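You operate a simulated robot arm through the tools that you are given. There is no shell and no other tool. Be economical: measure what you need, move in short steps, check, and stop when the job is done.

Carry out the task below with a simulated robot arm. There is one attempt and no reset: what you move stays moved.

Task
Raise and clamp the orange bike's stem, lower the thick seat post to mark B, switch on, pick level 2.
Fine: shut the lower seat clamp again. Where these are worked on the way, their far stop is far enough and under half their travel is too little: lower seat clamp.

It is judged by the outcome, as a careful person would: the job done as asked, and still so three seconds after it is handed in. It fails if anything else is knocked over, pushed out of place, dropped, spilled or broken.

Robot
A 6-joint arm with a two-finger parallel gripper, fixed in place. Base frame: the origin is at the foot of the arm, x ahead of it, y to its left, z up. Lengths are in mm, angles in degrees, forces in N, time in s.
With the tool pointing down near the work surface it reaches from about 320 to 800 mm from the base axis. Its first joint turns from -166.0 to 166.0 degrees. Payload 3.91 kg.
The tool frame sits at the grasp point between the pads (the TCP): z along the fingers, y along the line on which they close. The tips reach 30 mm beyond it. The gripper opens to 110 mm. The fingers are 20 mm wide and 10 mm thick; the gripper's body (48 by 112 mm) begins 55 mm behind the TCP.
Orientation is told as [roll, pitch, yaw] about the base's x, y, z axes, in that order, counted from this pose: with the fingers straight down and closing along the base's y, the tool's x points along the base's -x, its y along +y and its z along -z.

Tools
- The arm moves only by the tool jog_arm. Its argument "motion" is a list of rows, each a list of 7 numbers: the opening in per cent of the stroke, from 0 (shut) to 100 (fully open), then the shift along the tool's x, y, z in mm, then the turn, a rotation vector about the tool's x, y, z in degrees. In form: [[grip, tx, ty, tz, wx, wy, wz], ...]. A call has 1 to 8 rows; each row is the pose to reach, as a shift and turn from the pose commanded when the call began, along the tool's axes at that moment. A row lasts 0.2 s, in which the tool goes at most 50 mm and 8.6 degrees; a call with a longer step from one row to the next is refused whole, and so is a gripper value outside its range. Where a pose cannot be reached the arm comes as near as it can. A force on the tool above 90 N (or 10 N above the force at the start of the call, whichever is more), or a blocked arm, ends the call early, and 0.2 s more pass. The fingers move at their own pace (about 45 mm/s each) and stop on an object; they squeeze with about 43 N. The grip force told is the motor's: it shows also when the fingers shut on nothing. Time passes only in rows, and 0.2 s behind the last, so rows that repeat a pose let the fingers close. It gives the time, the measured TCP pose, the force on the tool (base axes), the opening and the grip force at its end, in the units of the frame above (readings bear some noise), with the torque about the TCP (base axes, N m) and any sound that the robot's microphone picked up.
- Cameras (640 x 400 px; columns grow to the right, rows downward): "scene" is fixed at [46.8, -651.6, 1314.3]; the picture's right is [0.95, -0.32, 0.00], its down [-0.14, -0.42, -0.90] and it looks along [0.29, 0.85, -0.44] (base axes); focal length 326 px, centre (320, 200). "wrist" rides on the gripper at [77, 7, -114] in the tool frame; the picture's right is [-0.09, 1.00, 0.00], its down [-0.80, -0.07, -0.59] and it looks along [-0.59, -0.05, 0.80] (tool axes); focal length 270 px, centre (320, 200).
- camera(camera): a new picture of that camera. No time passes.
- move_column(by): slides the trunk up (or, below 0, down) by that many mm; the arm rides with it, the base frame stays. It gives what a move gives, with no picture.
- point_at(camera, pixels): for up to 12 pixels [column, row] of the newest picture of that camera ("zoom" is the newest enlarged one), the place [x, y, z] in the base frame of the surface seen there, good to about 2 mm. No time passes.
- close_up(camera, box): a new picture of the part [left, top, right, bottom] of that camera's present view, enlarged. No time passes.
- close_job(): hands the job in; it is judged then, once.

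Keep the steps short. Do not move on a guess: measure, check each grasp and each placing, and mend mistakes. In all there are 80 turns and 54 pictures (those below and enlarged ones count). Leave the gripper open and the arm clear of the work at the hand-in unless told otherwise, and finish with a single line.

The tools are called as name(argument=value, ...) on one line, values as JSON. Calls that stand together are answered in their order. jog_arm: Moves the arm, as the interface text tells. Its arguments: {"type":"object","properties":{"motion":{"type":"array","items":{"type":"array","items":{"type":"number"}}}},"required":["motion"]} The other tools are called the same way: move_column (by) slides the trunk up or down; camera (camera) takes a picture; point_at (camera, pixels) gives the place of the surface under pixels of a picture; close_up (camera, box) takes an enlarged picture of a part of a camera's view; close_job () hands the job in.

At the start:

```text
t: 0.0
eef_pos: [487.1, 127.9, 1092.3]
tool_rot: [-0.1, 0.0, 0.0]
contact_force: [-0.9, -1.0, 1.1]
wrist_torque: [0.0, -0.01, 0.0]
grip_width: 110.1
finger_force: 0.0
trunk travel left (down, up): [-425.0, 185.0]
```

scene: 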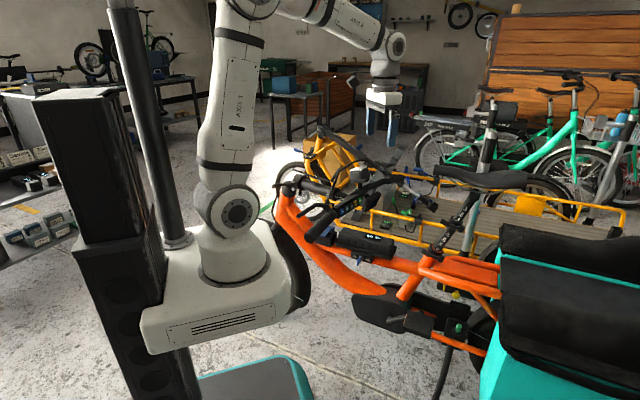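
wrist: 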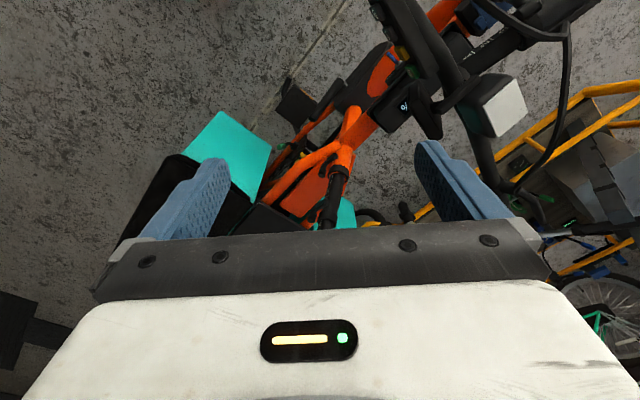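

I start by looking closely at the orange bike: its front end (cols 270-400, rows 130-300) and its seat post (cols 380-520, rows 160-340).

close_up(camera="scene", box=[260, 130, 420, 230])

close_up(camera="scene", box=[370, 160, 530, 260])

close_up(camera="scene", box=[350, 250, 510, 350])

```text
4.00 times, centred on (340, 180) of scene
```

zoom: 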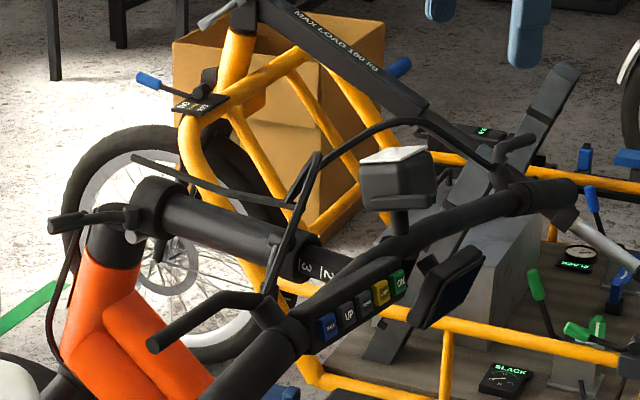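

```text
4.00 times, centred on (450, 210) of scene
```

zoom: 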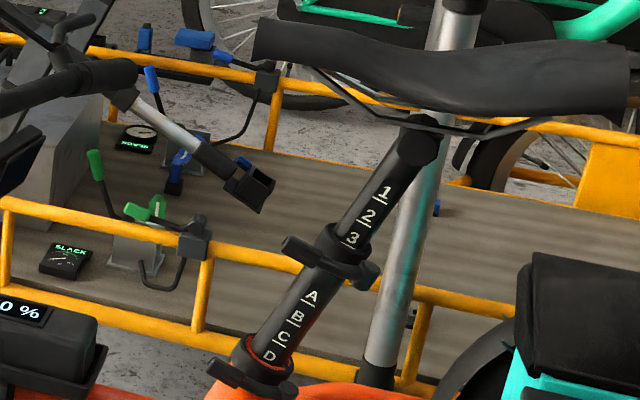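

```text
4.00 times, centred on (430, 300) of scene
```

zoom: 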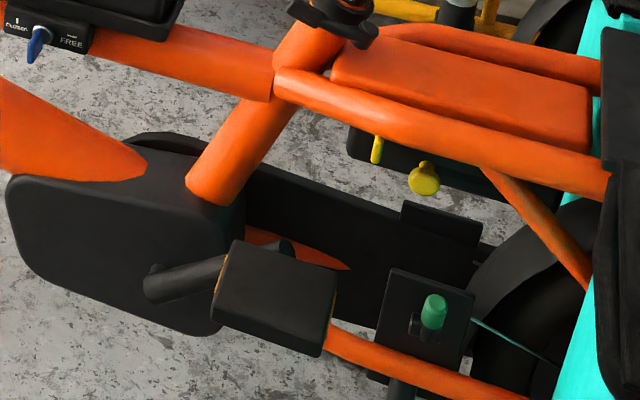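

I measure the main parts: stem hinge, lever, stem tube, handlebar, display, and the seat post clamps.

point_at(camera="scene", pixels=[[289, 188], [298, 181], [274, 186], [291, 183], [310, 187], [330, 194], [339, 200], [301, 215], [335, 212], [365, 190], [399, 179], [372, 199]])

point_at(camera="scene", pixels=[[436, 250], [424, 254], [442, 257], [445, 238], [449, 225], [453, 223], [443, 221], [462, 228], [463, 212], [475, 193], [474, 179], [362, 237]])

close_up(camera="scene", box=[405, 220, 469, 260])

close_up(camera="scene", box=[265, 165, 345, 215])

```text
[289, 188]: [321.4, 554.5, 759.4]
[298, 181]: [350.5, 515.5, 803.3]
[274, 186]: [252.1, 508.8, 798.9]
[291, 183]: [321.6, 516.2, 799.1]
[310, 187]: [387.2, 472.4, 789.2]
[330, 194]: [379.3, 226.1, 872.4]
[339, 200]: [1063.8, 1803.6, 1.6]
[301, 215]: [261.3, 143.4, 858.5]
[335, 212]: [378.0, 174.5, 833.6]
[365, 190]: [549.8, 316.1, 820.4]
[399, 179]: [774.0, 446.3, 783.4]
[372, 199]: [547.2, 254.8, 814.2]
```

```text
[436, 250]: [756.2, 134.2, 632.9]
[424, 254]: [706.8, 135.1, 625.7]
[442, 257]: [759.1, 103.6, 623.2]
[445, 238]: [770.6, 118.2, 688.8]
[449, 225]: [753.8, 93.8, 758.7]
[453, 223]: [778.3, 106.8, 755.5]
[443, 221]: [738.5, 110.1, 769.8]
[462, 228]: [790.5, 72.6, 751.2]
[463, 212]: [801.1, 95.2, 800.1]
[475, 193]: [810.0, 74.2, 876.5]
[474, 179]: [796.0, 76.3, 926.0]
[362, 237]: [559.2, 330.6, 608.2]
```

```text
10.00 times, centred on (437, 240) of scene
```

zoom: 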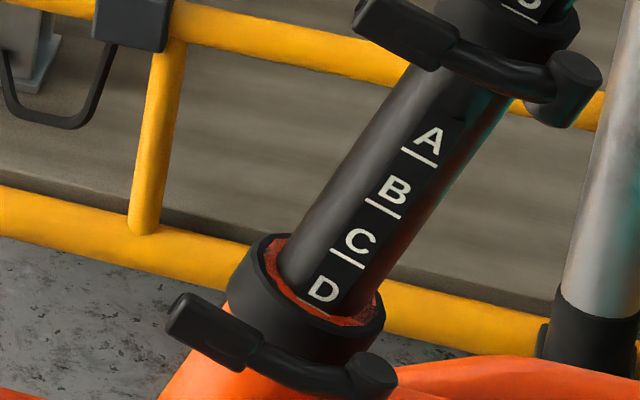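

```text
8.00 times, centred on (305, 190) of scene
```

zoom: 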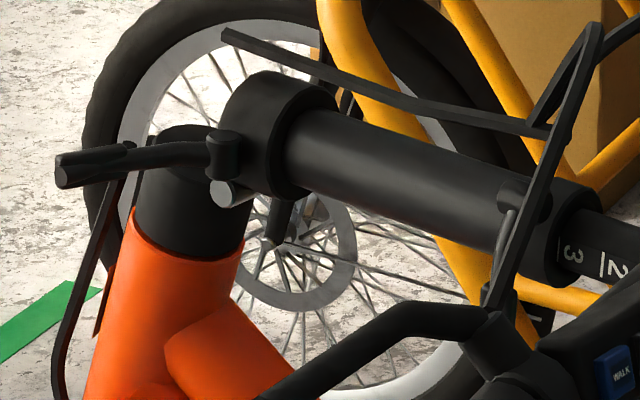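

The stem lies folded back from its hinge near (350,515,803), with a lever at (252..321, 510, 799). The thick post shows D at the lower collar. I'll look closer at the buttons, the display, and the box on the top tube.

close_up(camera="scene", box=[325, 185, 389, 225])

close_up(camera="scene", box=[320, 220, 400, 270])

close_up(camera="wrist", box=[340, 0, 532, 120])

```text
10.00 times, centred on (357, 205) of scene
```

zoom: 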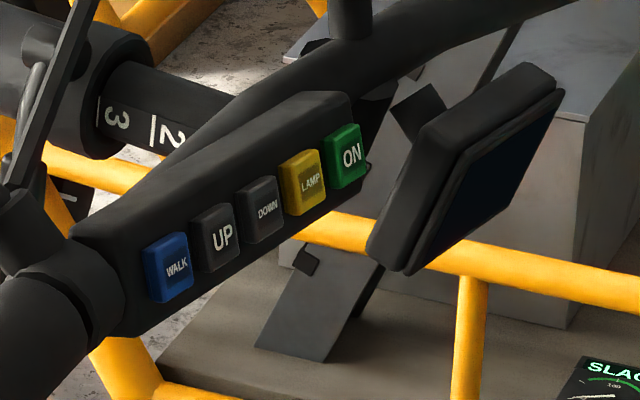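

```text
8.00 times, centred on (360, 245) of scene
```

zoom: 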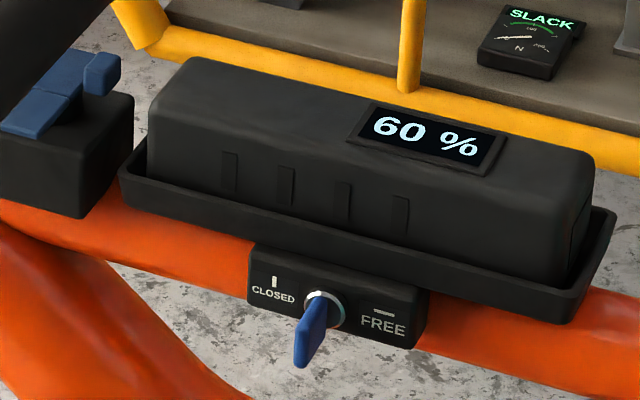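

```text
3.33 times, centred on (436, 60) of wrist
```

zoom: 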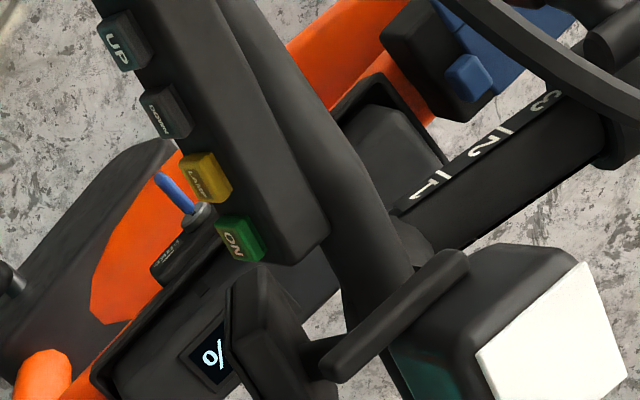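

Battery reads 60% and its lock is on CLOSED. There's a blue latch on the top tube near the folded stem. I measure from this wrist zoom (last enlarged): stem marks, bar junction, blue latch, ON button, display back.

point_at(camera="zoom", pixels=[[240, 240], [205, 178], [165, 112], [122, 40], [540, 120], [450, 205], [390, 250], [468, 78], [420, 60], [300, 330], [540, 330], [590, 130]])

close_up(camera="wrist", box=[400, 0, 640, 150])

close_up(camera="wrist", box=[240, 100, 400, 200])

```text
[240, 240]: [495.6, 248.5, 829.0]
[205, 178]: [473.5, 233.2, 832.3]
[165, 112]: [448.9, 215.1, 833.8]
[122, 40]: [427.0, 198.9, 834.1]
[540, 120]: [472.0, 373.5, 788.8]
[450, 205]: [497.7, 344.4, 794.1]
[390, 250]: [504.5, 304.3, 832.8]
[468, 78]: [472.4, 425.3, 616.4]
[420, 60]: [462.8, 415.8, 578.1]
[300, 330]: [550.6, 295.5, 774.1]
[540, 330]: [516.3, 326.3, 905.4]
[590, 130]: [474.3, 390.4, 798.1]
```

```text
2.67 times, centred on (520, 75) of wrist
```

zoom: 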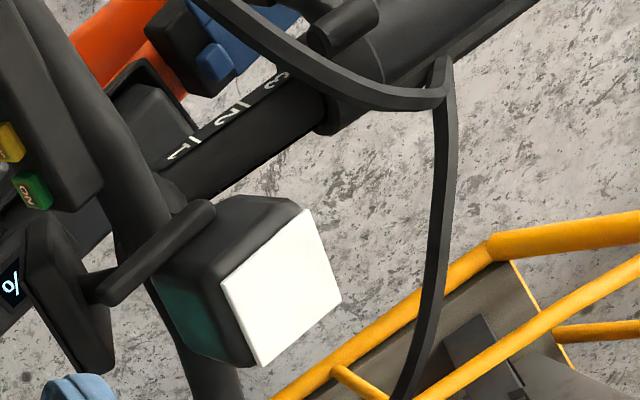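

```text
4.00 times, centred on (320, 150) of wrist
```

zoom: 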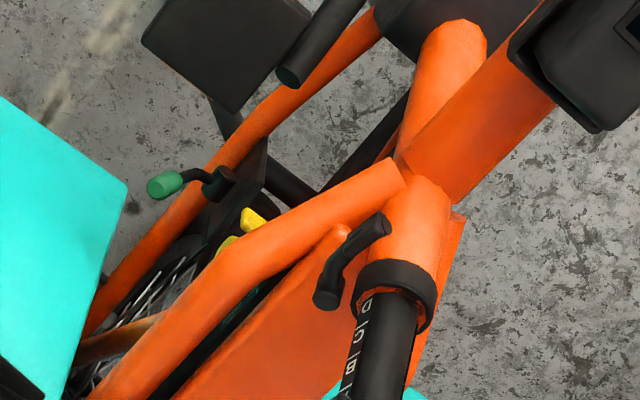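

The stem is folded back: hinge near (350,515,800), bar junction near (505,305,830), lamp facing up. I move the wrist camera high over the hinge to see the clamp lever.

jog_arm(motion=[[100, 22, 40, 10, 0, 0, 0], [100, 44, 80, 20, 0, 0, 0], [100, 66, 120, 30, 0, 0, 0], [100, 88, 160, 40, 0, 0, 0], [100, 110, 200, 50, 0, 0, 0]])

jog_arm(motion=[[100, 22, 35, 12, 0, 0, 0], [100, 44, 70, 24, 0, 0, 0], [100, 66, 105, 36, 0, 0, 0], [100, 88, 140, 48, 0, 0, 0], [100, 108, 160, 60, 0, 0, 0], [100, 108, 160, 60, 0, 0, 0]])

camera(camera="wrist")

```text
t: 1.2
eef_pos: [376.3, 328.9, 1042.7]
tool_rot: [0.0, 0.1, 0.1]
contact_force: [-0.3, 0.0, 0.0]
wrist_torque: [-0.01, -0.02, 0.03]
grip_width: 109.8
finger_force: 0.0
trunk travel left (down, up): [-425.0, 185.0]
```

```text
t: 2.6
eef_pos: [269.1, 490.3, 984.1]
tool_rot: [0.0, 0.0, 0.0]
contact_force: [0.8, -0.5, -0.3]
wrist_torque: [-0.04, 0.01, 0.01]
grip_width: 110.2
finger_force: 0.1
trunk travel left (down, up): [-425.0, 185.0]
```

```text
41 pictures are left
```

wrist: 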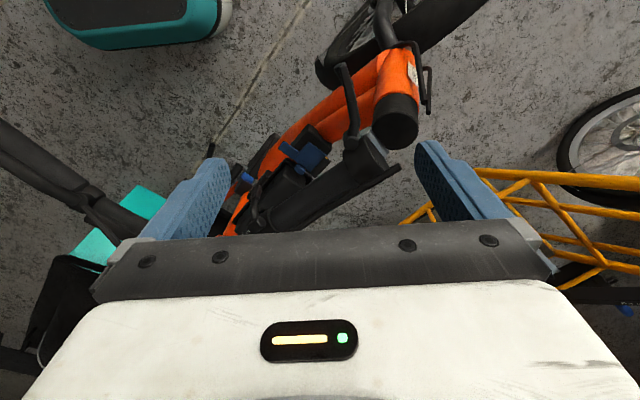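

close_up(camera="wrist", box=[240, 40, 464, 180])

```text
2.86 times, centred on (352, 110) of wrist
```

zoom: 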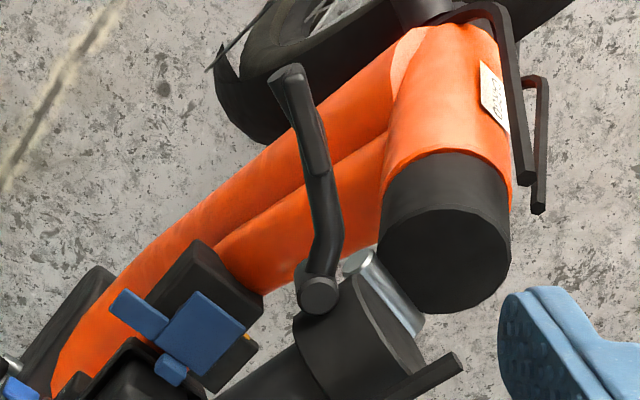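

I see the silver hinge pin (zoom 380,285), the lever with pivot at (318,295) and tip at (287,80), the head tube top at (445,255) and the stem collar at (360,340). I measure them.

point_at(camera="zoom", pixels=[[318, 295], [326, 225], [318, 180], [300, 120], [287, 80], [385, 285], [360, 265], [445, 255], [445, 170], [445, 100], [360, 340], [455, 360]])

point_at(camera="zoom", pixels=[[200, 330], [140, 312], [172, 370], [330, 300], [400, 310], [420, 330], [345, 330], [300, 345], [390, 210], [505, 240], [450, 310], [270, 380]])

```text
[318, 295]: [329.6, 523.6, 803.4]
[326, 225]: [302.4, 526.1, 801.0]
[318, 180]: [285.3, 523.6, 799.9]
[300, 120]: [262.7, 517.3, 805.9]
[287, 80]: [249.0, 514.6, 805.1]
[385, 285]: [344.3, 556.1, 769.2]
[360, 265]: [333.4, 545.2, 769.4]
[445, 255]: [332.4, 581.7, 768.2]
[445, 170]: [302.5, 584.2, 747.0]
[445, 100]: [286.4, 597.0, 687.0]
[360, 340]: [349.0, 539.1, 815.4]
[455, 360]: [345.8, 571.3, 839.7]
```

```text
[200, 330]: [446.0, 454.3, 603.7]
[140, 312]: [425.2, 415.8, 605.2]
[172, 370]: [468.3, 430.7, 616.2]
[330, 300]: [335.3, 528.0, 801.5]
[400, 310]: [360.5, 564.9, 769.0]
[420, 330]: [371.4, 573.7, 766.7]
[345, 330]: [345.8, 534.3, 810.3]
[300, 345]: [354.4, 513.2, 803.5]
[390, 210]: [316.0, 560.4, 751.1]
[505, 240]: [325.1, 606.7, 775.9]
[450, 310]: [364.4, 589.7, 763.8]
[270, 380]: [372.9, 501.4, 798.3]
```

Pin centre ≈ (352,560,763); the stem runs rearward along (0.667,-0.745) to the bar about 300 mm away. The plan is to lift it from beneath with closed fingers held horizontally along the hinge axis (0.745,0.667,0). First I check the arm's base height.

point_at(camera="scene", pixels=[[235, 250], [270, 290], [238, 212], [180, 235], [225, 100], [390, 45]])

jog_arm(motion=[[100, -10, -25, -10, -5.5, -6.2, 0], [60, -20, -50, -10, -11, -12.4, 0], [20, -30, -75, -10, -16.5, -18.6, 0], [0, -40, -100, -10, -22, -24.8, 0], [0, -45, -115, 0, -27.5, -31, 0], [0, -50, -130, 0, -33, -37.2, 0], [0, -50, -130, 0, -38.5, -43, 0]])

```text
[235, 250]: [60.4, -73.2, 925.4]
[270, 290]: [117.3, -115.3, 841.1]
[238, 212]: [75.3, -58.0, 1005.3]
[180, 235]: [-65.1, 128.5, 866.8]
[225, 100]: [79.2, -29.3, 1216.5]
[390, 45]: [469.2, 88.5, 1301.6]
```

```text
t: 4.2
eef_pos: [284.2, 338.1, 1047.7]
tool_rot: [45.3, -39.1, -16.9]
contact_force: [-0.3, 0.3, -0.5]
wrist_torque: [0.04, 0.01, -0.02]
grip_width: 0.0
finger_force: 11.3
out of reach, approached as far as the arm can: row 6, 7
trunk travel left (down, up): [-425.0, 185.0]
```

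The base plate is around z 860, so a horizontal tool at stem height needs the trunk lower. I look at the scene to judge clearances before lowering.

camera(camera="scene")

point_at(camera="scene", pixels=[[300, 290], [290, 240], [280, 225], [285, 205], [305, 215], [315, 205], [330, 240], [345, 280], [300, 275], [270, 235], [240, 370], [320, 240]])

```text
39 pictures are left
```

scene: 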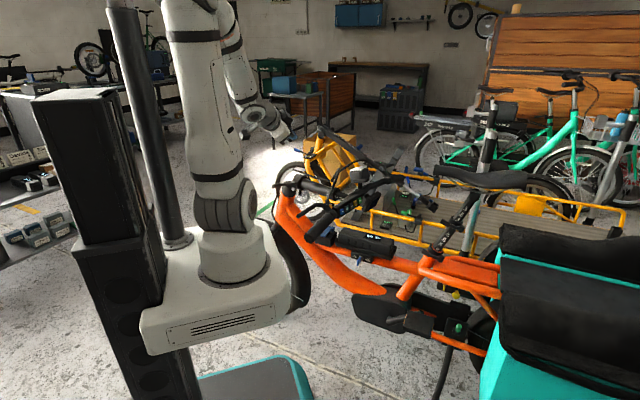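

```text
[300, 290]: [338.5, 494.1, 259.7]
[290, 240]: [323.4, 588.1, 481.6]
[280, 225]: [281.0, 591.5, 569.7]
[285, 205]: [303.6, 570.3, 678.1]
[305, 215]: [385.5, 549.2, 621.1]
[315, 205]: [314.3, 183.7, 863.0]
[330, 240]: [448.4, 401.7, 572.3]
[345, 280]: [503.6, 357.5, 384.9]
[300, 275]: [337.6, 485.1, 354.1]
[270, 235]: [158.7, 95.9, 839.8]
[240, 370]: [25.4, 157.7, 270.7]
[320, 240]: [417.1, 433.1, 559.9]
```

The base plate is well clear of the bike (nearest wheel points around y 490). I lower the trunk by 200 mm; the fingers then sit at about z 848, left of the stem with ~180 mm to spare.

move_column(by=-200)

```text
t: 6.4
eef_pos: [286.0, 341.0, 845.2]
tool_rot: [45.0, -39.2, -16.7]
contact_force: [-0.2, -0.4, -0.8]
wrist_torque: [-0.04, -0.02, 0.0]
grip_width: 0.0
finger_force: 37.5
trunk travel left (down, up): [-225.0, 385.0]
```

I now turn the tool the rest of the way to horizontal and bring it low and close on the left side of the stem (target about (394,423,730)).

jog_arm(motion=[[0, 3, -6, 44, -5.34, -5.96, 0], [0, 6, -12, 88, -10.7, -11.9, 0], [0, 9, -19, 132, -16, -17.9, 0], [0, 11.5, -25, 175, -21.3, -23.8, 0], [0, 11.5, -25, 175, -21.3, -23.8, 0]])

camera(camera="wrist")

camera(camera="scene")

```text
t: 7.6
eef_pos: [250.2, 344.8, 972.5]
tool_rot: [77.9, -50.5, -41.0]
contact_force: [0.2, 1.1, 0.0]
wrist_torque: [-0.02, 0.0, 0.0]
grip_width: 0.1
finger_force: 37.4
out of reach, approached as far as the arm can: row 1, 2, 3, 4, 5
trunk travel left (down, up): [-225.0, 385.0]
```

```text
38 pictures are left
```

wrist: 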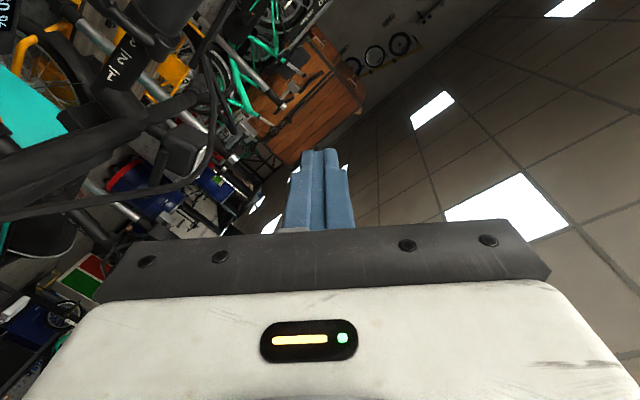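

```text
37 pictures are left
```

scene: 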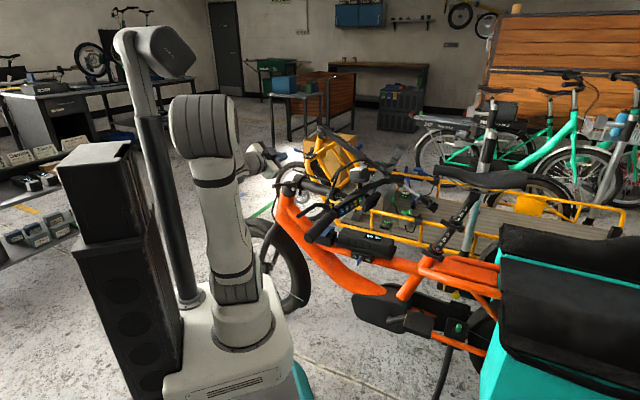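

The arm can't hold a horizontal tool that close, so I change the plan: keep the tool pointing down and grip the round handlebar next to the stem, then carry it along the arc. I raise the trunk back and turn the tool back down.

move_column(by=200)

jog_arm(motion=[[0, 0, 0, 20, 5.4, 6, 0], [0, 0, 0, 40, 10.8, 12, 0], [0, 0, 0, 60, 16.2, 18, 0], [0, 0, 0, 80, 21.6, 24, 0], [0, 0, 0, 80, 27, 30, 0], [0, 0, 0, 80, 32.4, 36, 0], [0, 0, 0, 80, 37.8, 42, 0], [0, 0, 0, 80, 43.2, 48, 0]])

```text
t: 9.7
eef_pos: [250.1, 343.3, 1171.4]
tool_rot: [77.9, -50.5, -40.9]
contact_force: [-0.1, 0.0, -0.5]
wrist_torque: [-0.02, 0.0, 0.01]
grip_width: 0.1
finger_force: 37.8
trunk travel left (down, up): [-425.0, 185.0]
```

```text
t: 11.5
eef_pos: [311.5, 393.9, 1160.9]
tool_rot: [9.8, -15.1, -2.7]
contact_force: [0.2, 0.4, 0.2]
wrist_torque: [0.01, -0.02, 0.02]
grip_width: 0.2
finger_force: 37.5
trunk travel left (down, up): [-425.0, 185.0]
```

Now I level the tool, then yaw so the fingers close along the stem direction, over the bar junction.

jog_arm(motion=[[0, 0, 0, 0, 3.5, 5.2, 0.5], [30, 0, 0, 0, 7, 10.4, 1], [60, 0, 0, 0, 9.8, 15.1, 1.5], [60, 0, 0, 0, 9.8, 15.1, 1.5]])

jog_arm(motion=[[60, -28, -23, 12, 0, 0, -8], [60, -56, -46, 24, 0, 0, -16], [60, -84, -69, 36, 0, 0, -24], [60, -112, -92, 48, 0, 0, -32], [60, -139, -114, 60, 0, 0, -38], [60, -139, -114, 60, 0, 0, -38]])

camera(camera="wrist")

```text
t: 12.5
eef_pos: [312.1, 394.1, 1160.5]
tool_rot: [-0.1, 0.1, -3.0]
contact_force: [-0.2, 0.3, -0.2]
wrist_torque: [0.03, 0.0, 0.02]
grip_width: 66.0
finger_force: 0.4
trunk travel left (down, up): [-425.0, 185.0]
```

```text
t: 13.9
eef_pos: [445.0, 273.2, 1100.0]
tool_rot: [0.0, 0.1, 35.1]
contact_force: [0.4, -0.1, 0.4]
wrist_torque: [0.02, 0.03, 0.01]
grip_width: 65.9
finger_force: 0.1
trunk travel left (down, up): [-425.0, 185.0]
```

```text
36 pictures are left
```

wrist: 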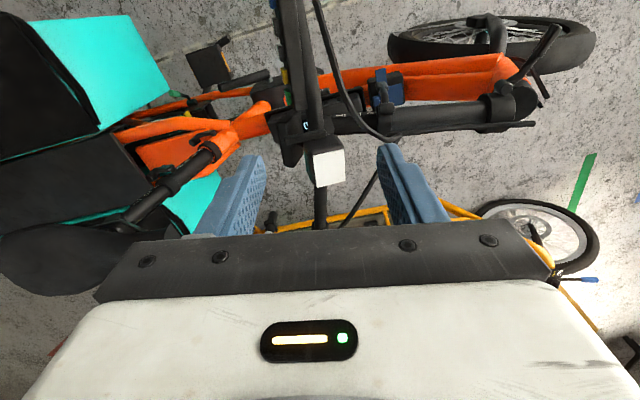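

The stem and bar are now well in view: bar passes vertically at column ~315, lamp at (328,165). I zoom in and measure.

close_up(camera="wrist", box=[240, 60, 544, 250])

point_at(camera="wrist", pixels=[[320, 200], [320, 215], [321, 228], [327, 168], [345, 123], [400, 119], [460, 112], [500, 105], [317, 128], [370, 180], [350, 110], [388, 105]])

```text
2.11 times, centred on (392, 155) of wrist
```

zoom: 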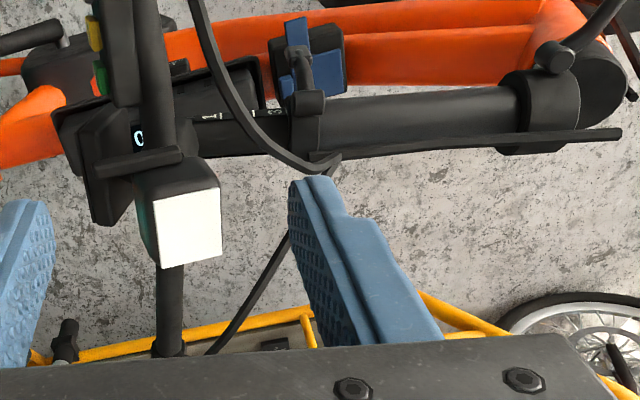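

```text
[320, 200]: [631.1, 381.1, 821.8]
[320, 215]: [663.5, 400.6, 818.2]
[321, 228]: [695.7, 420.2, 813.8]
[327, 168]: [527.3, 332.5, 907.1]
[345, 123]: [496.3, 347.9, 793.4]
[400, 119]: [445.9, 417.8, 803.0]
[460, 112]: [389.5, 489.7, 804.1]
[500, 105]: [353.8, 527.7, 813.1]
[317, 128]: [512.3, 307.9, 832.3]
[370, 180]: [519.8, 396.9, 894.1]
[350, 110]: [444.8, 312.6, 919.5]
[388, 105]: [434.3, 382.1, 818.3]
```

Stem direction is (0.617,-0.787), bar near the right of the lamp at about (608,367, centre z≈812). The plan: hook the bar there with the tool tilted 40° (fingers pointing down-forward), so the lower finger carries the bar along the arc. I go to a pre-grasp 110 mm back.

jog_arm(motion=[[60, -31, -15, 34, -7, 0, 0], [60, -62, -29, 68, -14, 0, 0], [60, -94, -44, 102, -21, 0, 0], [60, -125, -58, 136, -28, 0, 0], [60, -156, -73, 170, -34, 0, 0], [60, -188, -88, 204, -40, 0, 0], [60, -188, -88, 204, -40, 0, 0]])

camera(camera="wrist")

```text
t: 15.5
eef_pos: [648.9, 307.4, 894.8]
tool_rot: [39.9, 0.1, 35.1]
contact_force: [0.4, -0.5, 0.5]
wrist_torque: [0.02, 0.01, 0.02]
grip_width: 66.1
finger_force: 0.1
trunk travel left (down, up): [-425.0, 185.0]
```

```text
34 pictures are left
```

wrist: 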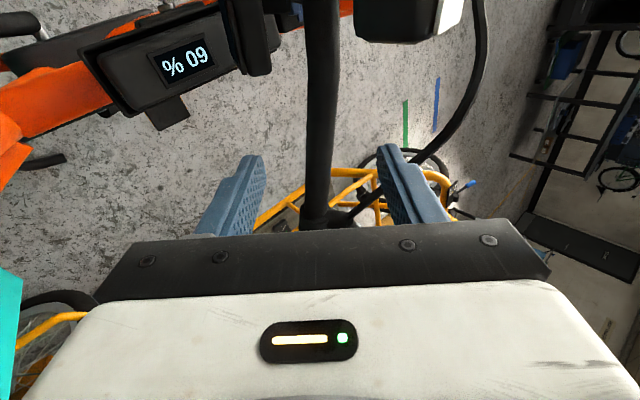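

The bar runs between the open fingers at column ~318. I measure points along it before advancing.

point_at(camera="wrist", pixels=[[322, 60], [320, 110], [319, 150], [318, 185], [315, 212], [308, 150], [330, 150], [400, 20], [460, 100], [380, 190]])

```text
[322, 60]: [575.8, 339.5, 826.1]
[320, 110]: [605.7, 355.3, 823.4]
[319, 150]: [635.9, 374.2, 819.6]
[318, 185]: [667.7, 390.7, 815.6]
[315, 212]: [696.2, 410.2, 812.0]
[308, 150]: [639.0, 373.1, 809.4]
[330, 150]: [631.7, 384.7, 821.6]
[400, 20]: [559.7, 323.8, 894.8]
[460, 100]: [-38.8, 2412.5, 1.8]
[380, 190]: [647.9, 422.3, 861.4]
```

The bar centre line passes within ~2 mm of the tool's path. I advance 110 mm and close loosely around the bar.

jog_arm(motion=[[60, 0, 0, 37, 0, 0, 0], [60, 0, 1, 74, 0, 0, 0], [60, 0, 1, 110, 0, 0, 0], [24, 0, 1, 110, 0, 0, 0], [24, 0, 1, 110, 0, 0, 0], [24, 0, 1, 110, 0, 0, 0]])

camera(camera="wrist")

```text
t: 16.9
eef_pos: [609.8, 367.2, 813.9]
tool_rot: [39.9, 0.1, 35.0]
contact_force: [0.6, 1.4, -4.0]
wrist_torque: [-0.07, -0.04, -0.28]
grip_width: 27.6
finger_force: 32.1
trunk travel left (down, up): [-425.0, 185.0]
```

```text
33 pictures are left
```

wrist: 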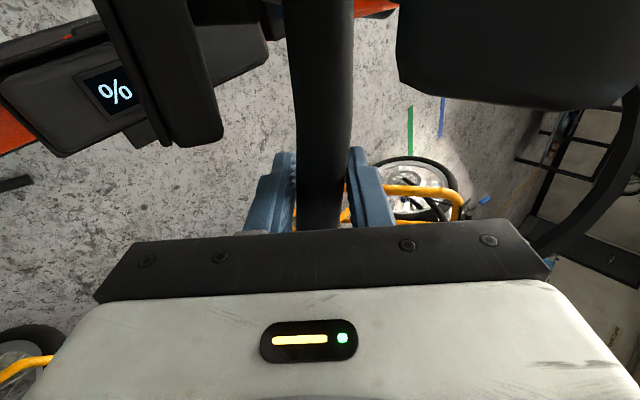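

The bar (≈27.6 mm) is held. I loosen slightly and lift the first 12° along the arc about the pin, watching the force.

jog_arm(motion=[[26, 0, 0, 0, 0, 0, 0], [26, 0.2, 17.2, -13.8, 0, 0, 0], [26, 0.5, 35.2, -26.3, 0, 0, 0], [26, 0.9, 54.1, -37.5, 0, 0, 0], [26, 0.9, 54.1, -37.5, 0, 0, 0]])

camera(camera="scene")

```text
t: 18.1
eef_pos: [600.9, 379.7, 876.4]
tool_rot: [40.0, 0.1, 35.0]
contact_force: [20.4, -6.5, -12.7]
wrist_torque: [-0.39, -0.42, -0.04]
grip_width: 36.9
finger_force: 7.0
trunk travel left (down, up): [-425.0, 185.0]
```

```text
32 pictures are left
```

scene: 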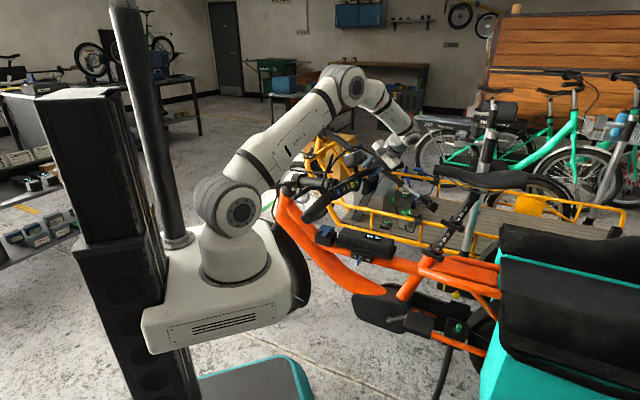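

The stem is rising with the bar (force about 25 N). I continue 20° further along the arc.

jog_arm(motion=[[26, 0.5, 19.7, -9.9, 0, 0, 0], [26, 1, 40, -18.4, 0, 0, 0], [26, 1.6, 60.7, -25.4, 0, 0, 0], [26, 2.3, 82, -31.1, 0, 0, 0], [26, 3.1, 103.6, -35.1, 0, 0, 0], [26, 3.1, 103.6, -35.1, 0, 0, 0]])

camera(camera="wrist")

```text
t: 19.5
eef_pos: [562.0, 425.2, 967.8]
tool_rot: [40.1, 0.2, 35.1]
contact_force: [12.3, -11.0, -0.3]
wrist_torque: [-0.25, -0.2, -0.09]
grip_width: 35.0
finger_force: 6.2
trunk travel left (down, up): [-425.0, 185.0]
```

```text
31 pictures are left
```

wrist: 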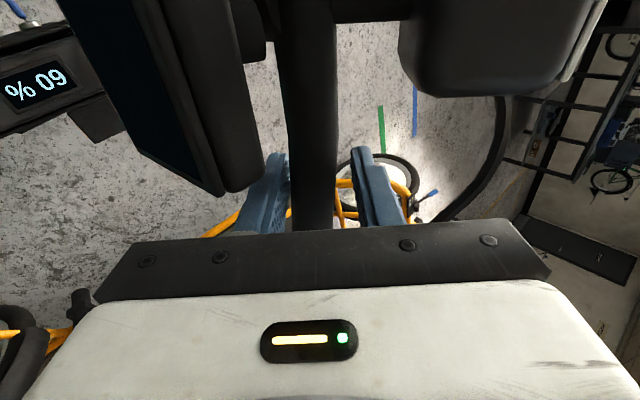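

Working well. The display is coming close on the left of the hand, so I check its edge positions before going on.

point_at(camera="wrist", pixels=[[222, 188], [160, 160], [245, 150], [120, 100], [175, 60], [80, 30], [305, 150], [500, 60]])

```text
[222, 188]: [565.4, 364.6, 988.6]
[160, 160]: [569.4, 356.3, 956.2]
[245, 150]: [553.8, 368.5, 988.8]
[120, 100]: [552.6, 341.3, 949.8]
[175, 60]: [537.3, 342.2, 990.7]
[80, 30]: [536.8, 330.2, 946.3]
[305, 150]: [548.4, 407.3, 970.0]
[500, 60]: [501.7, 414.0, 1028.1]
```

The display's edge is 35 mm left of the tool centre, ~11 mm from the hand's side; I shift 8 mm right along the bar while continuing the arc another 24°.

jog_arm(motion=[[26, -4, 0, 0, 0, 0, 0], [26, -7, 21.8, -2.6, 0, 0, 0], [26, -6.3, 43.8, -3.6, 0, 0, 0], [26, -5.4, 65.7, -3.2, 0, 0, 0], [26, -4.4, 87.6, -1.2, 0, 0, 0], [26, -3.4, 109.3, 2.4, 0, 0, 0], [26, -2.3, 130.6, 7.4, 0, 0, 0]])

camera(camera="scene")

```text
t: 21.1
eef_pos: [505.0, 513.5, 1047.6]
tool_rot: [40.0, 0.2, 35.0]
contact_force: [6.5, -1.8, -3.6]
wrist_torque: [-0.01, -0.14, -0.09]
grip_width: 32.0
finger_force: 3.1
trunk travel left (down, up): [-425.0, 185.0]
```

```text
30 pictures are left
```

scene: 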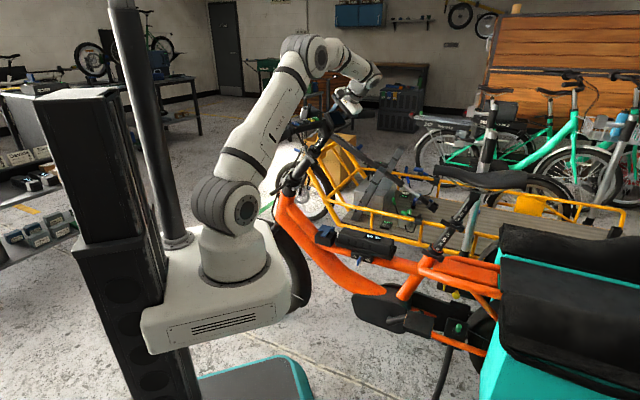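

Stem now about 56° up. I continue to near the expected stop (~80°).

jog_arm(motion=[[26, 1.1, 21, 6.5, 0, 0, 0], [26, 2.2, 41.4, 14.5, 0, 0, 0], [26, 2.8, 51.5, 19, 0, 0, 0], [26, 3.4, 61.3, 23.9, 0, 0, 0], [26, 4, 71, 29.2, 0, 0, 0], [26, 4.5, 80.5, 34.6, 0, 0, 0], [26, 4.5, 80.5, 34.6, 0, 0, 0]])

close_up(camera="scene", box=[260, 90, 420, 190])

```text
t: 22.7
eef_pos: [451.6, 581.0, 1072.1]
tool_rot: [39.9, 0.2, 35.1]
contact_force: [4.0, 0.4, -7.6]
wrist_torque: [-0.04, 0.03, -0.01]
grip_width: 31.9
finger_force: 3.3
trunk travel left (down, up): [-425.0, 185.0]
```

```text
4.00 times, centred on (340, 140) of scene
```

zoom: 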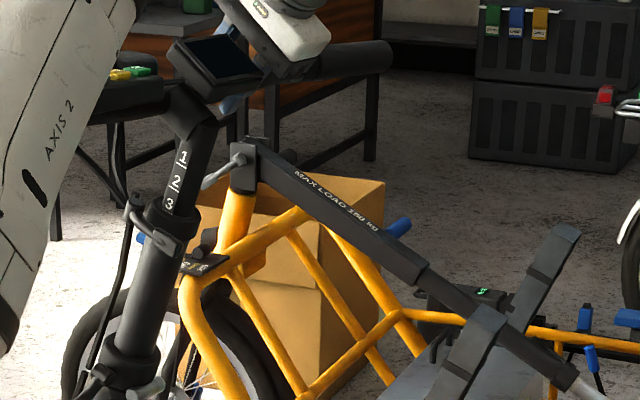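

Nearly upright, force still low. I go on gently until it meets its stop.

jog_arm(motion=[[26, 0.5, 7, 4.5, 0, 0, 0], [26, 0.9, 13.8, 9, 0, 0, 0], [26, 1.4, 20.5, 13.8, 0, 0, 0], [26, 1.8, 27.2, 18.6, 0, 0, 0], [26, 1.8, 27.2, 18.6, 0, 0, 0]])

close_up(camera="scene", box=[260, 120, 356, 220])

```text
t: 23.9
eef_pos: [440.4, 596.6, 1077.9]
tool_rot: [40.0, 0.0, 34.7]
contact_force: [30.8, -50.7, 1.6]
wrist_torque: [-1.37, -0.8, -0.64]
grip_width: 50.7
finger_force: 22.4
trunk travel left (down, up): [-425.0, 185.0]
```

```text
4.00 times, centred on (308, 170) of scene
```

zoom: 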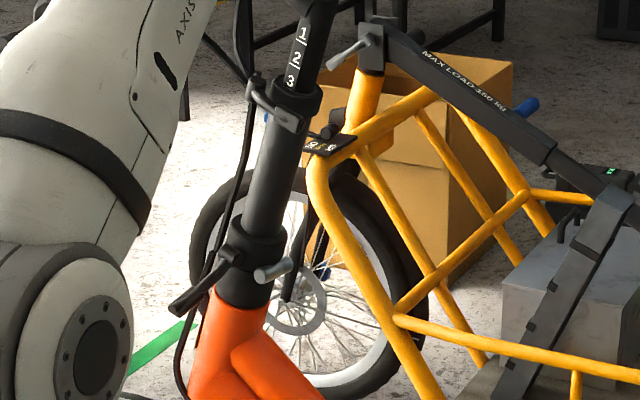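

The stop is reached (59 N push, stem in line with the head tube). I back off a little to see if the stem stays up by itself before letting go.

jog_arm(motion=[[40, 0, -10, 0, 0, 0, 0], [40, 0, -20, 0, 0, 0, 0], [40, 0, -30, 0, 0, 0, 0], [40, 0, -30, 0, 0, 0, 0]])

camera(camera="wrist")

```text
t: 24.9
eef_pos: [445.1, 586.8, 1058.3]
tool_rot: [40.1, 0.1, 35.1]
contact_force: [-0.8, -0.6, -0.9]
wrist_torque: [0.0, 0.0, 0.01]
grip_width: 43.6
finger_force: 0.1
trunk travel left (down, up): [-425.0, 185.0]
```

```text
27 pictures are left
```

wrist: 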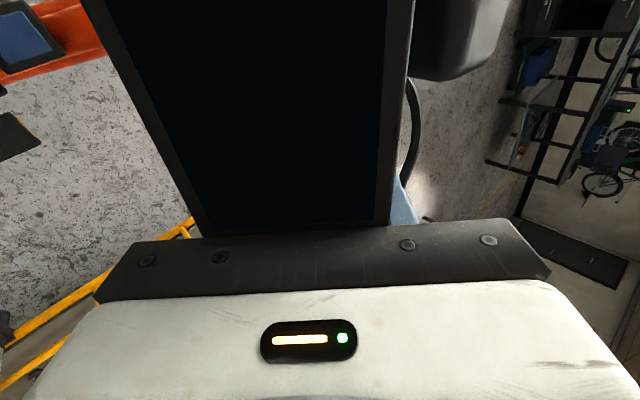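

No force: the stem stands by itself. I withdraw straight back along the tool axis and look at it from the wrist.

jog_arm(motion=[[45, -2, 0, -30, 0, 0, 0], [45, -2, 0, -75, 0, 0, 0], [45, -2, 0, -120, 0, 0, 0], [45, -2, 0, -165, 0, 0, 0], [45, -2, 0, -200, 0, 0, 0]])

camera(camera="wrist")

camera(camera="scene")

```text
t: 26.1
eef_pos: [521.5, 478.9, 1210.9]
tool_rot: [40.0, 0.1, 35.1]
contact_force: [0.5, -0.1, -0.3]
wrist_torque: [0.02, 0.01, -0.04]
grip_width: 49.6
finger_force: 0.1
trunk travel left (down, up): [-425.0, 185.0]
```

```text
26 pictures are left
```

wrist: 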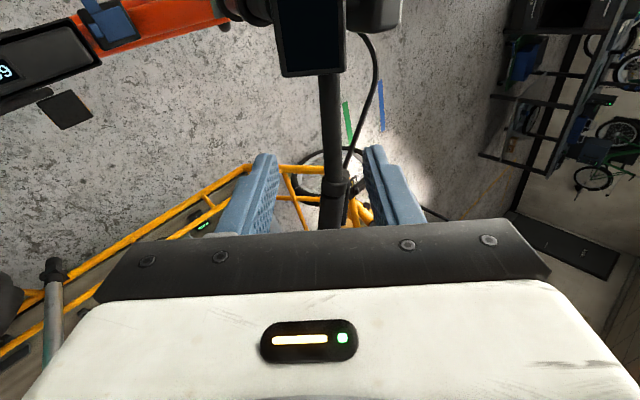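

```text
25 pictures are left
```

scene: 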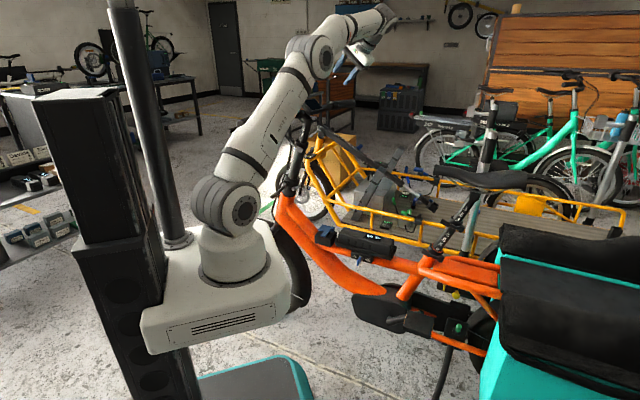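

Stem stands by itself. Now the hinge lever: I zoom in and measure its raised position.

close_up(camera="scene", box=[256, 165, 320, 205])

point_at(camera="zoom", pixels=[[150, 330], [200, 285], [250, 240], [290, 190], [310, 150], [340, 180], [400, 210], [330, 290], [370, 330], [350, 100], [420, 120], [345, 250]])

```text
10.00 times, centred on (288, 185) of scene
```

zoom: 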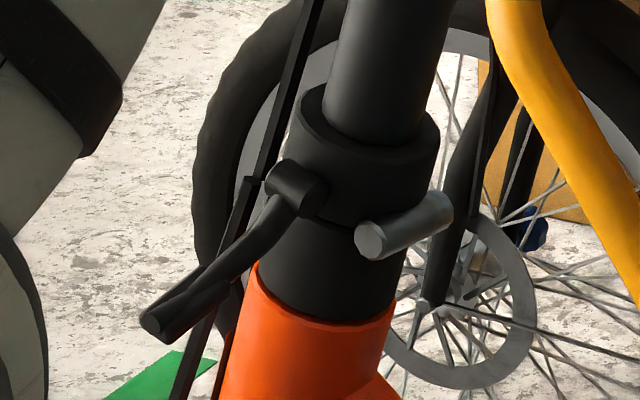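

```text
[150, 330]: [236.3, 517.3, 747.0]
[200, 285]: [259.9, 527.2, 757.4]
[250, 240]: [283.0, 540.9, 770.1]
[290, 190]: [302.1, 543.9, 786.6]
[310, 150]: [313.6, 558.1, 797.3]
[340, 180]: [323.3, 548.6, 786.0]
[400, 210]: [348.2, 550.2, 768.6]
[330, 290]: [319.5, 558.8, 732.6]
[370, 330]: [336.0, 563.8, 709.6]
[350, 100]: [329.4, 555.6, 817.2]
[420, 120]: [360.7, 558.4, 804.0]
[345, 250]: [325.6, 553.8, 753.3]
```

Lever: pivot near (303,550,787), handle to (236,517,747), pointing left and down, on the hinge's left side. It likely folds up along the stem. I'll come from the rear with closed fingers pointing forward-down, get under the handle and lift. First I retreat to the rear and tilt to 60°, lowering the trunk afterwards for forearm clearance under the bar.

jog_arm(motion=[[20, 19, -40, 6, -3, 0, 0], [0, 38, -80, 12, -6, 0, 0], [0, 57, -120, 18, -9, 0, 0], [0, 76, -160, 24, -12, 0, 0], [0, 95, -200, 30, -15, 0, 0], [0, 114, -240, 36, -18, 0, 0], [0, 133, -279, 42, -20, 0, 0], [0, 133, -279, 42, -20, 0, 0]])

```text
t: 27.9
eef_pos: [519.8, 252.3, 999.2]
tool_rot: [59.9, 0.1, 35.1]
contact_force: [0.5, 0.6, 0.1]
wrist_torque: [-0.01, -0.02, 0.05]
grip_width: 0.0
finger_force: 37.6
trunk travel left (down, up): [-425.0, 185.0]
```

Half the way forward, then the trunk down 150 mm, keeping clear of both seat and bar.

jog_arm(motion=[[0, 12, 20, 45, 0, 0, 0], [0, 25, 41, 90, 0, 0, 0], [0, 25, 41, 90, 0, 0, 0]])

move_column(by=-150)

camera(camera="wrist")

```text
refused: row 1 steps farther than a row can; nothing moved
```

```text
t: 29.7
eef_pos: [519.5, 251.8, 849.7]
tool_rot: [59.8, 0.1, 34.9]
contact_force: [-0.3, 0.8, 0.5]
wrist_torque: [0.02, -0.03, -0.02]
grip_width: 0.0
finger_force: 37.5
trunk travel left (down, up): [-275.0, 335.0]
```

```text
23 pictures are left
```

wrist: 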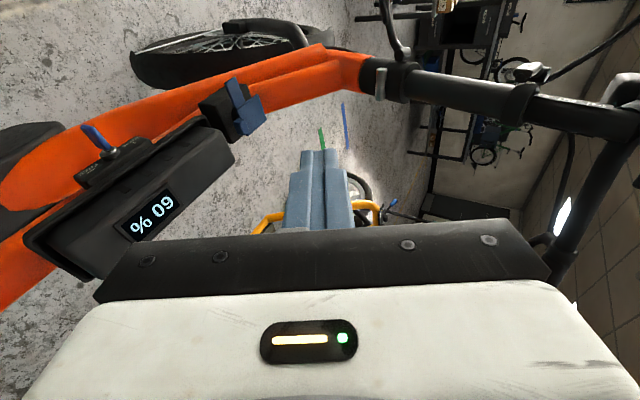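

No contact while lowering. Now to the pre-position about 100 mm behind the lever's underside.

jog_arm(motion=[[0, 7, 11.6, 39.8, 0, 0, 0], [0, 14, 23.2, 79.6, 0, 0, 0], [0, 21, 34.8, 119.4, 0, 0, 0], [0, 28, 46.4, 159.2, 0, 0, 0], [0, 35, 58, 199, 0, 0, 0], [0, 42, 70, 239, 0, 0, 0], [0, 49.4, 81.4, 279, 0, 0, 0], [0, 49.4, 81.4, 279, 0, 0, 0]])

camera(camera="wrist")

```text
t: 31.5
eef_pos: [316.9, 452.9, 779.5]
tool_rot: [59.9, 0.1, 35.0]
contact_force: [-0.7, 0.0, -0.6]
wrist_torque: [0.01, 0.02, 0.01]
grip_width: 0.0
finger_force: 37.7
trunk travel left (down, up): [-275.0, 335.0]
```

```text
22 pictures are left
```

wrist: 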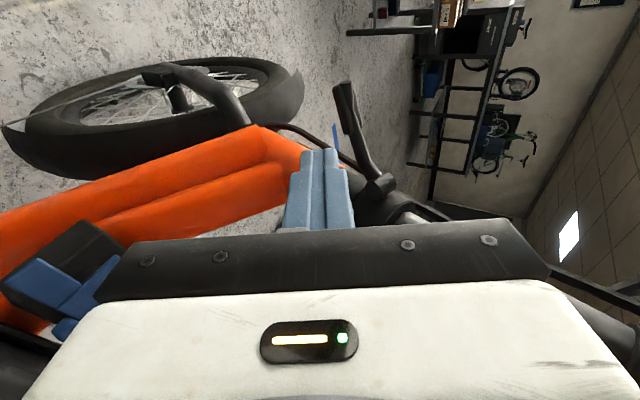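

The lever is seen from pivot (380,185) to tip (343,90); the fingers sit on its lower side. I measure it again from here.

point_at(camera="wrist", pixels=[[343, 90], [350, 115], [358, 140], [366, 165], [380, 185], [341, 105], [357, 110], [408, 215]])

```text
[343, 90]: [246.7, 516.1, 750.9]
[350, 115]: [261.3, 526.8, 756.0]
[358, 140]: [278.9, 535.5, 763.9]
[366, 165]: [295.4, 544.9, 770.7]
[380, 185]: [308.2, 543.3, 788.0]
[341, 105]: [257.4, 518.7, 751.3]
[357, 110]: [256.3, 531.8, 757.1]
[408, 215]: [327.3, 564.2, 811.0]
```

I advance 95 mm under the lever (6 mm lower), then lift along the lever's arc, stopping to check.

jog_arm(motion=[[0, 0, -7, 30, 0, 0, 0], [0, 0, -7, 63, 0, 0, 0], [0, 0, -7, 95, 0, 0, 0], [0, 0, -7, 95, 0, 0, 0]])

jog_arm(motion=[[0, 7, 4.4, -4.6, 0, 0, 0], [0, 14.5, 8.8, -9.2, 0, 0, 0], [0, 20, 14.5, -15, 0, 0, 0], [0, 25, 20.2, -21.1, 0, 0, 0], [0, 28, 26.5, -28, 0, 0, 0], [0, 30.9, 33.1, -34.6, 0, 0, 0]])

camera(camera="wrist")

```text
t: 32.5
eef_pos: [272.4, 518.6, 726.6]
tool_rot: [59.8, 0.1, 35.0]
contact_force: [0.2, 0.4, 0.3]
wrist_torque: [0.02, 0.04, 0.0]
grip_width: 0.0
finger_force: 37.5
trunk travel left (down, up): [-275.0, 335.0]
```

```text
t: 33.9
eef_pos: [255.1, 490.9, 774.4]
tool_rot: [60.0, 0.0, 35.1]
contact_force: [-0.3, -0.1, 0.3]
wrist_torque: [0.01, 0.0, 0.01]
grip_width: 0.0
finger_force: 38.3
trunk travel left (down, up): [-275.0, 335.0]
```

```text
21 pictures are left
```

wrist: 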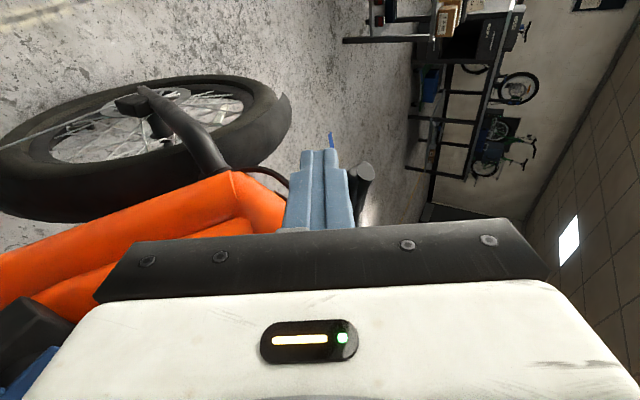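

The lever's end shows right beside the fingers at (365,172), no force felt. I measure whether it moved.

point_at(camera="wrist", pixels=[[366, 172], [360, 180], [356, 195], [320, 160], [340, 170]])

```text
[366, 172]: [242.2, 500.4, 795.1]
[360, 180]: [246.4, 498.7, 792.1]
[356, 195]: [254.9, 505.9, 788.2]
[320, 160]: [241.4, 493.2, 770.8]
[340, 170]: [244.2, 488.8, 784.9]
```

The lever rose ~45 mm with the fingers, almost no resistance. I continue on the arc upward and then towards the stem.

jog_arm(motion=[[0, 0.8, 13.5, -12, 0, 0, 0], [0, -3.4, 26.7, -24, 0, 0, 0], [0, -12.5, 38.6, -35, 0, 0, 0], [0, -25.7, 48.6, -44, 0, 0, 0], [0, -25.7, 48.6, -44, 0, 0, 0]])

close_up(camera="scene", box=[256, 145, 352, 205])

```text
t: 35.1
eef_pos: [286.8, 493.3, 834.2]
tool_rot: [60.0, 0.2, 34.9]
contact_force: [19.5, -24.2, -12.7]
wrist_torque: [0.07, 0.29, -0.21]
grip_width: 0.0
finger_force: 38.0
trunk travel left (down, up): [-275.0, 335.0]
```

```text
6.67 times, centred on (304, 175) of scene
```

zoom: 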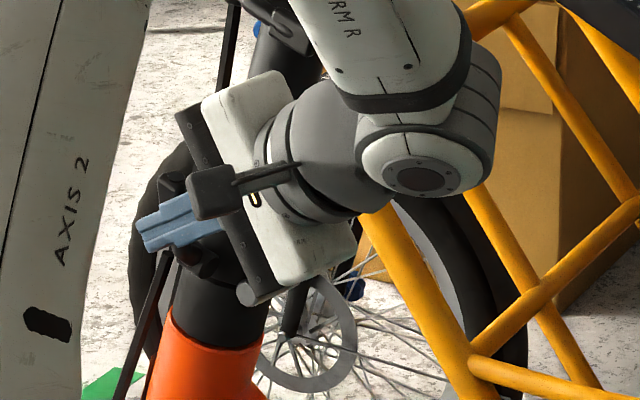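

A 33 N reaction along the pivot axis (rearwards): the fingertips may be touching the hose in front. I check positions around the fingertips.

point_at(camera="zoom", pixels=[[227, 70], [233, 30], [163, 265], [145, 330], [150, 245], [140, 225], [205, 265], [200, 250], [170, 185], [260, 25], [212, 195], [190, 225]])

camera(camera="wrist")

```text
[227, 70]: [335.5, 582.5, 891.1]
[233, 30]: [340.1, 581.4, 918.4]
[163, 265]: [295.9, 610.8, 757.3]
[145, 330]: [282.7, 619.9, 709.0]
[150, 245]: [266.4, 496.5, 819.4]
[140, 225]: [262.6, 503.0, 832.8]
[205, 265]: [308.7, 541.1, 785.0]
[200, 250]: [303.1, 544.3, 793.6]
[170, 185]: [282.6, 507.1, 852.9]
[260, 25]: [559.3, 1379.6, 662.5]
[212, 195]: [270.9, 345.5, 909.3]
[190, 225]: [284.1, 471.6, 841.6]
```

```text
19 pictures are left
```

wrist: 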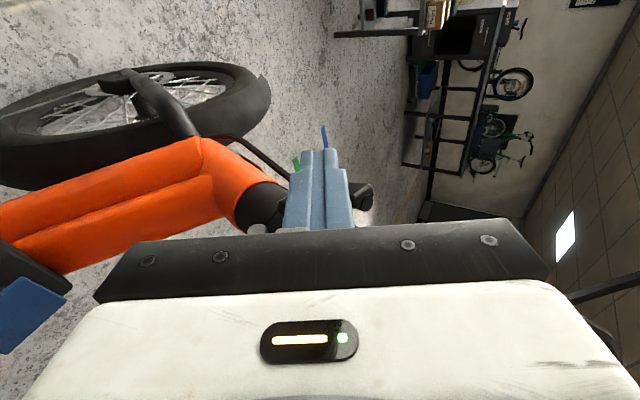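

The hose is far ahead; the lever itself is now ~59° up at (283,507,853) and the fingers are pressing it partly along its axle. I ease back slightly along the tool and push more sideways towards the stem.

jog_arm(motion=[[0, -3, 0, -5, 0, 0, 0], [0, -10, 4, -9, 0, 0, 0], [0, -17, 7, -12, 0, 0, 0], [0, -23, 9, -14, 0, 0, 0], [0, -29, 10.3, -15, 0, 0, 0], [0, -29, 10.3, -15, 0, 0, 0]])

close_up(camera="scene", box=[256, 145, 352, 205])

```text
t: 36.5
eef_pos: [311.0, 504.0, 853.5]
tool_rot: [60.0, 0.1, 35.1]
contact_force: [-7.4, -1.1, -0.3]
wrist_torque: [0.0, 0.12, 0.18]
grip_width: 0.1
finger_force: 37.6
trunk travel left (down, up): [-275.0, 335.0]
```

```text
6.67 times, centred on (304, 175) of scene
```

zoom: 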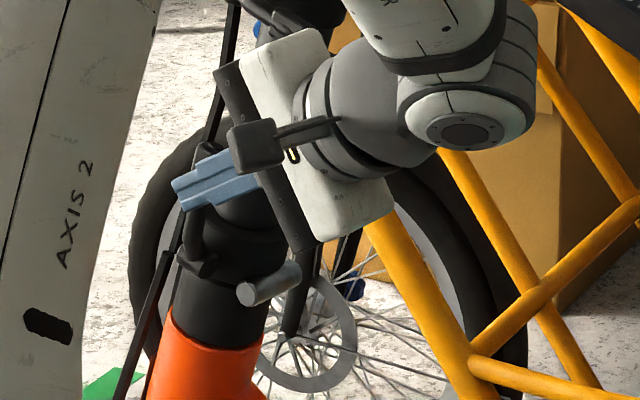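

The lever is nearly parallel to the stem now, 7 N of sideways force. I push further towards the stem until it's firm.

jog_arm(motion=[[0, -5, 0.5, -0.5, 0, 0, 0], [0, -10, 1, -1, 0, 0, 0], [0, -15, 1, -1, 0, 0, 0], [0, -20, 1, -1, 0, 0, 0], [0, -25, 1, -1, 0, 0, 0], [0, -30, 1, -1, 0, 0, 0]])

```text
t: 37.3
eef_pos: [311.9, 505.1, 854.1]
tool_rot: [59.9, 0.7, 36.5]
contact_force: [-27.4, -35.2, 8.3]
wrist_torque: [2.63, -1.97, -1.44]
grip_width: 0.0
finger_force: 37.4
trunk travel left (down, up): [-275.0, 335.0]
stopped in row 3: the force on the tool passed its limit at 95 N (the readings are from after the stop); the commanded pose is now the measured one
```

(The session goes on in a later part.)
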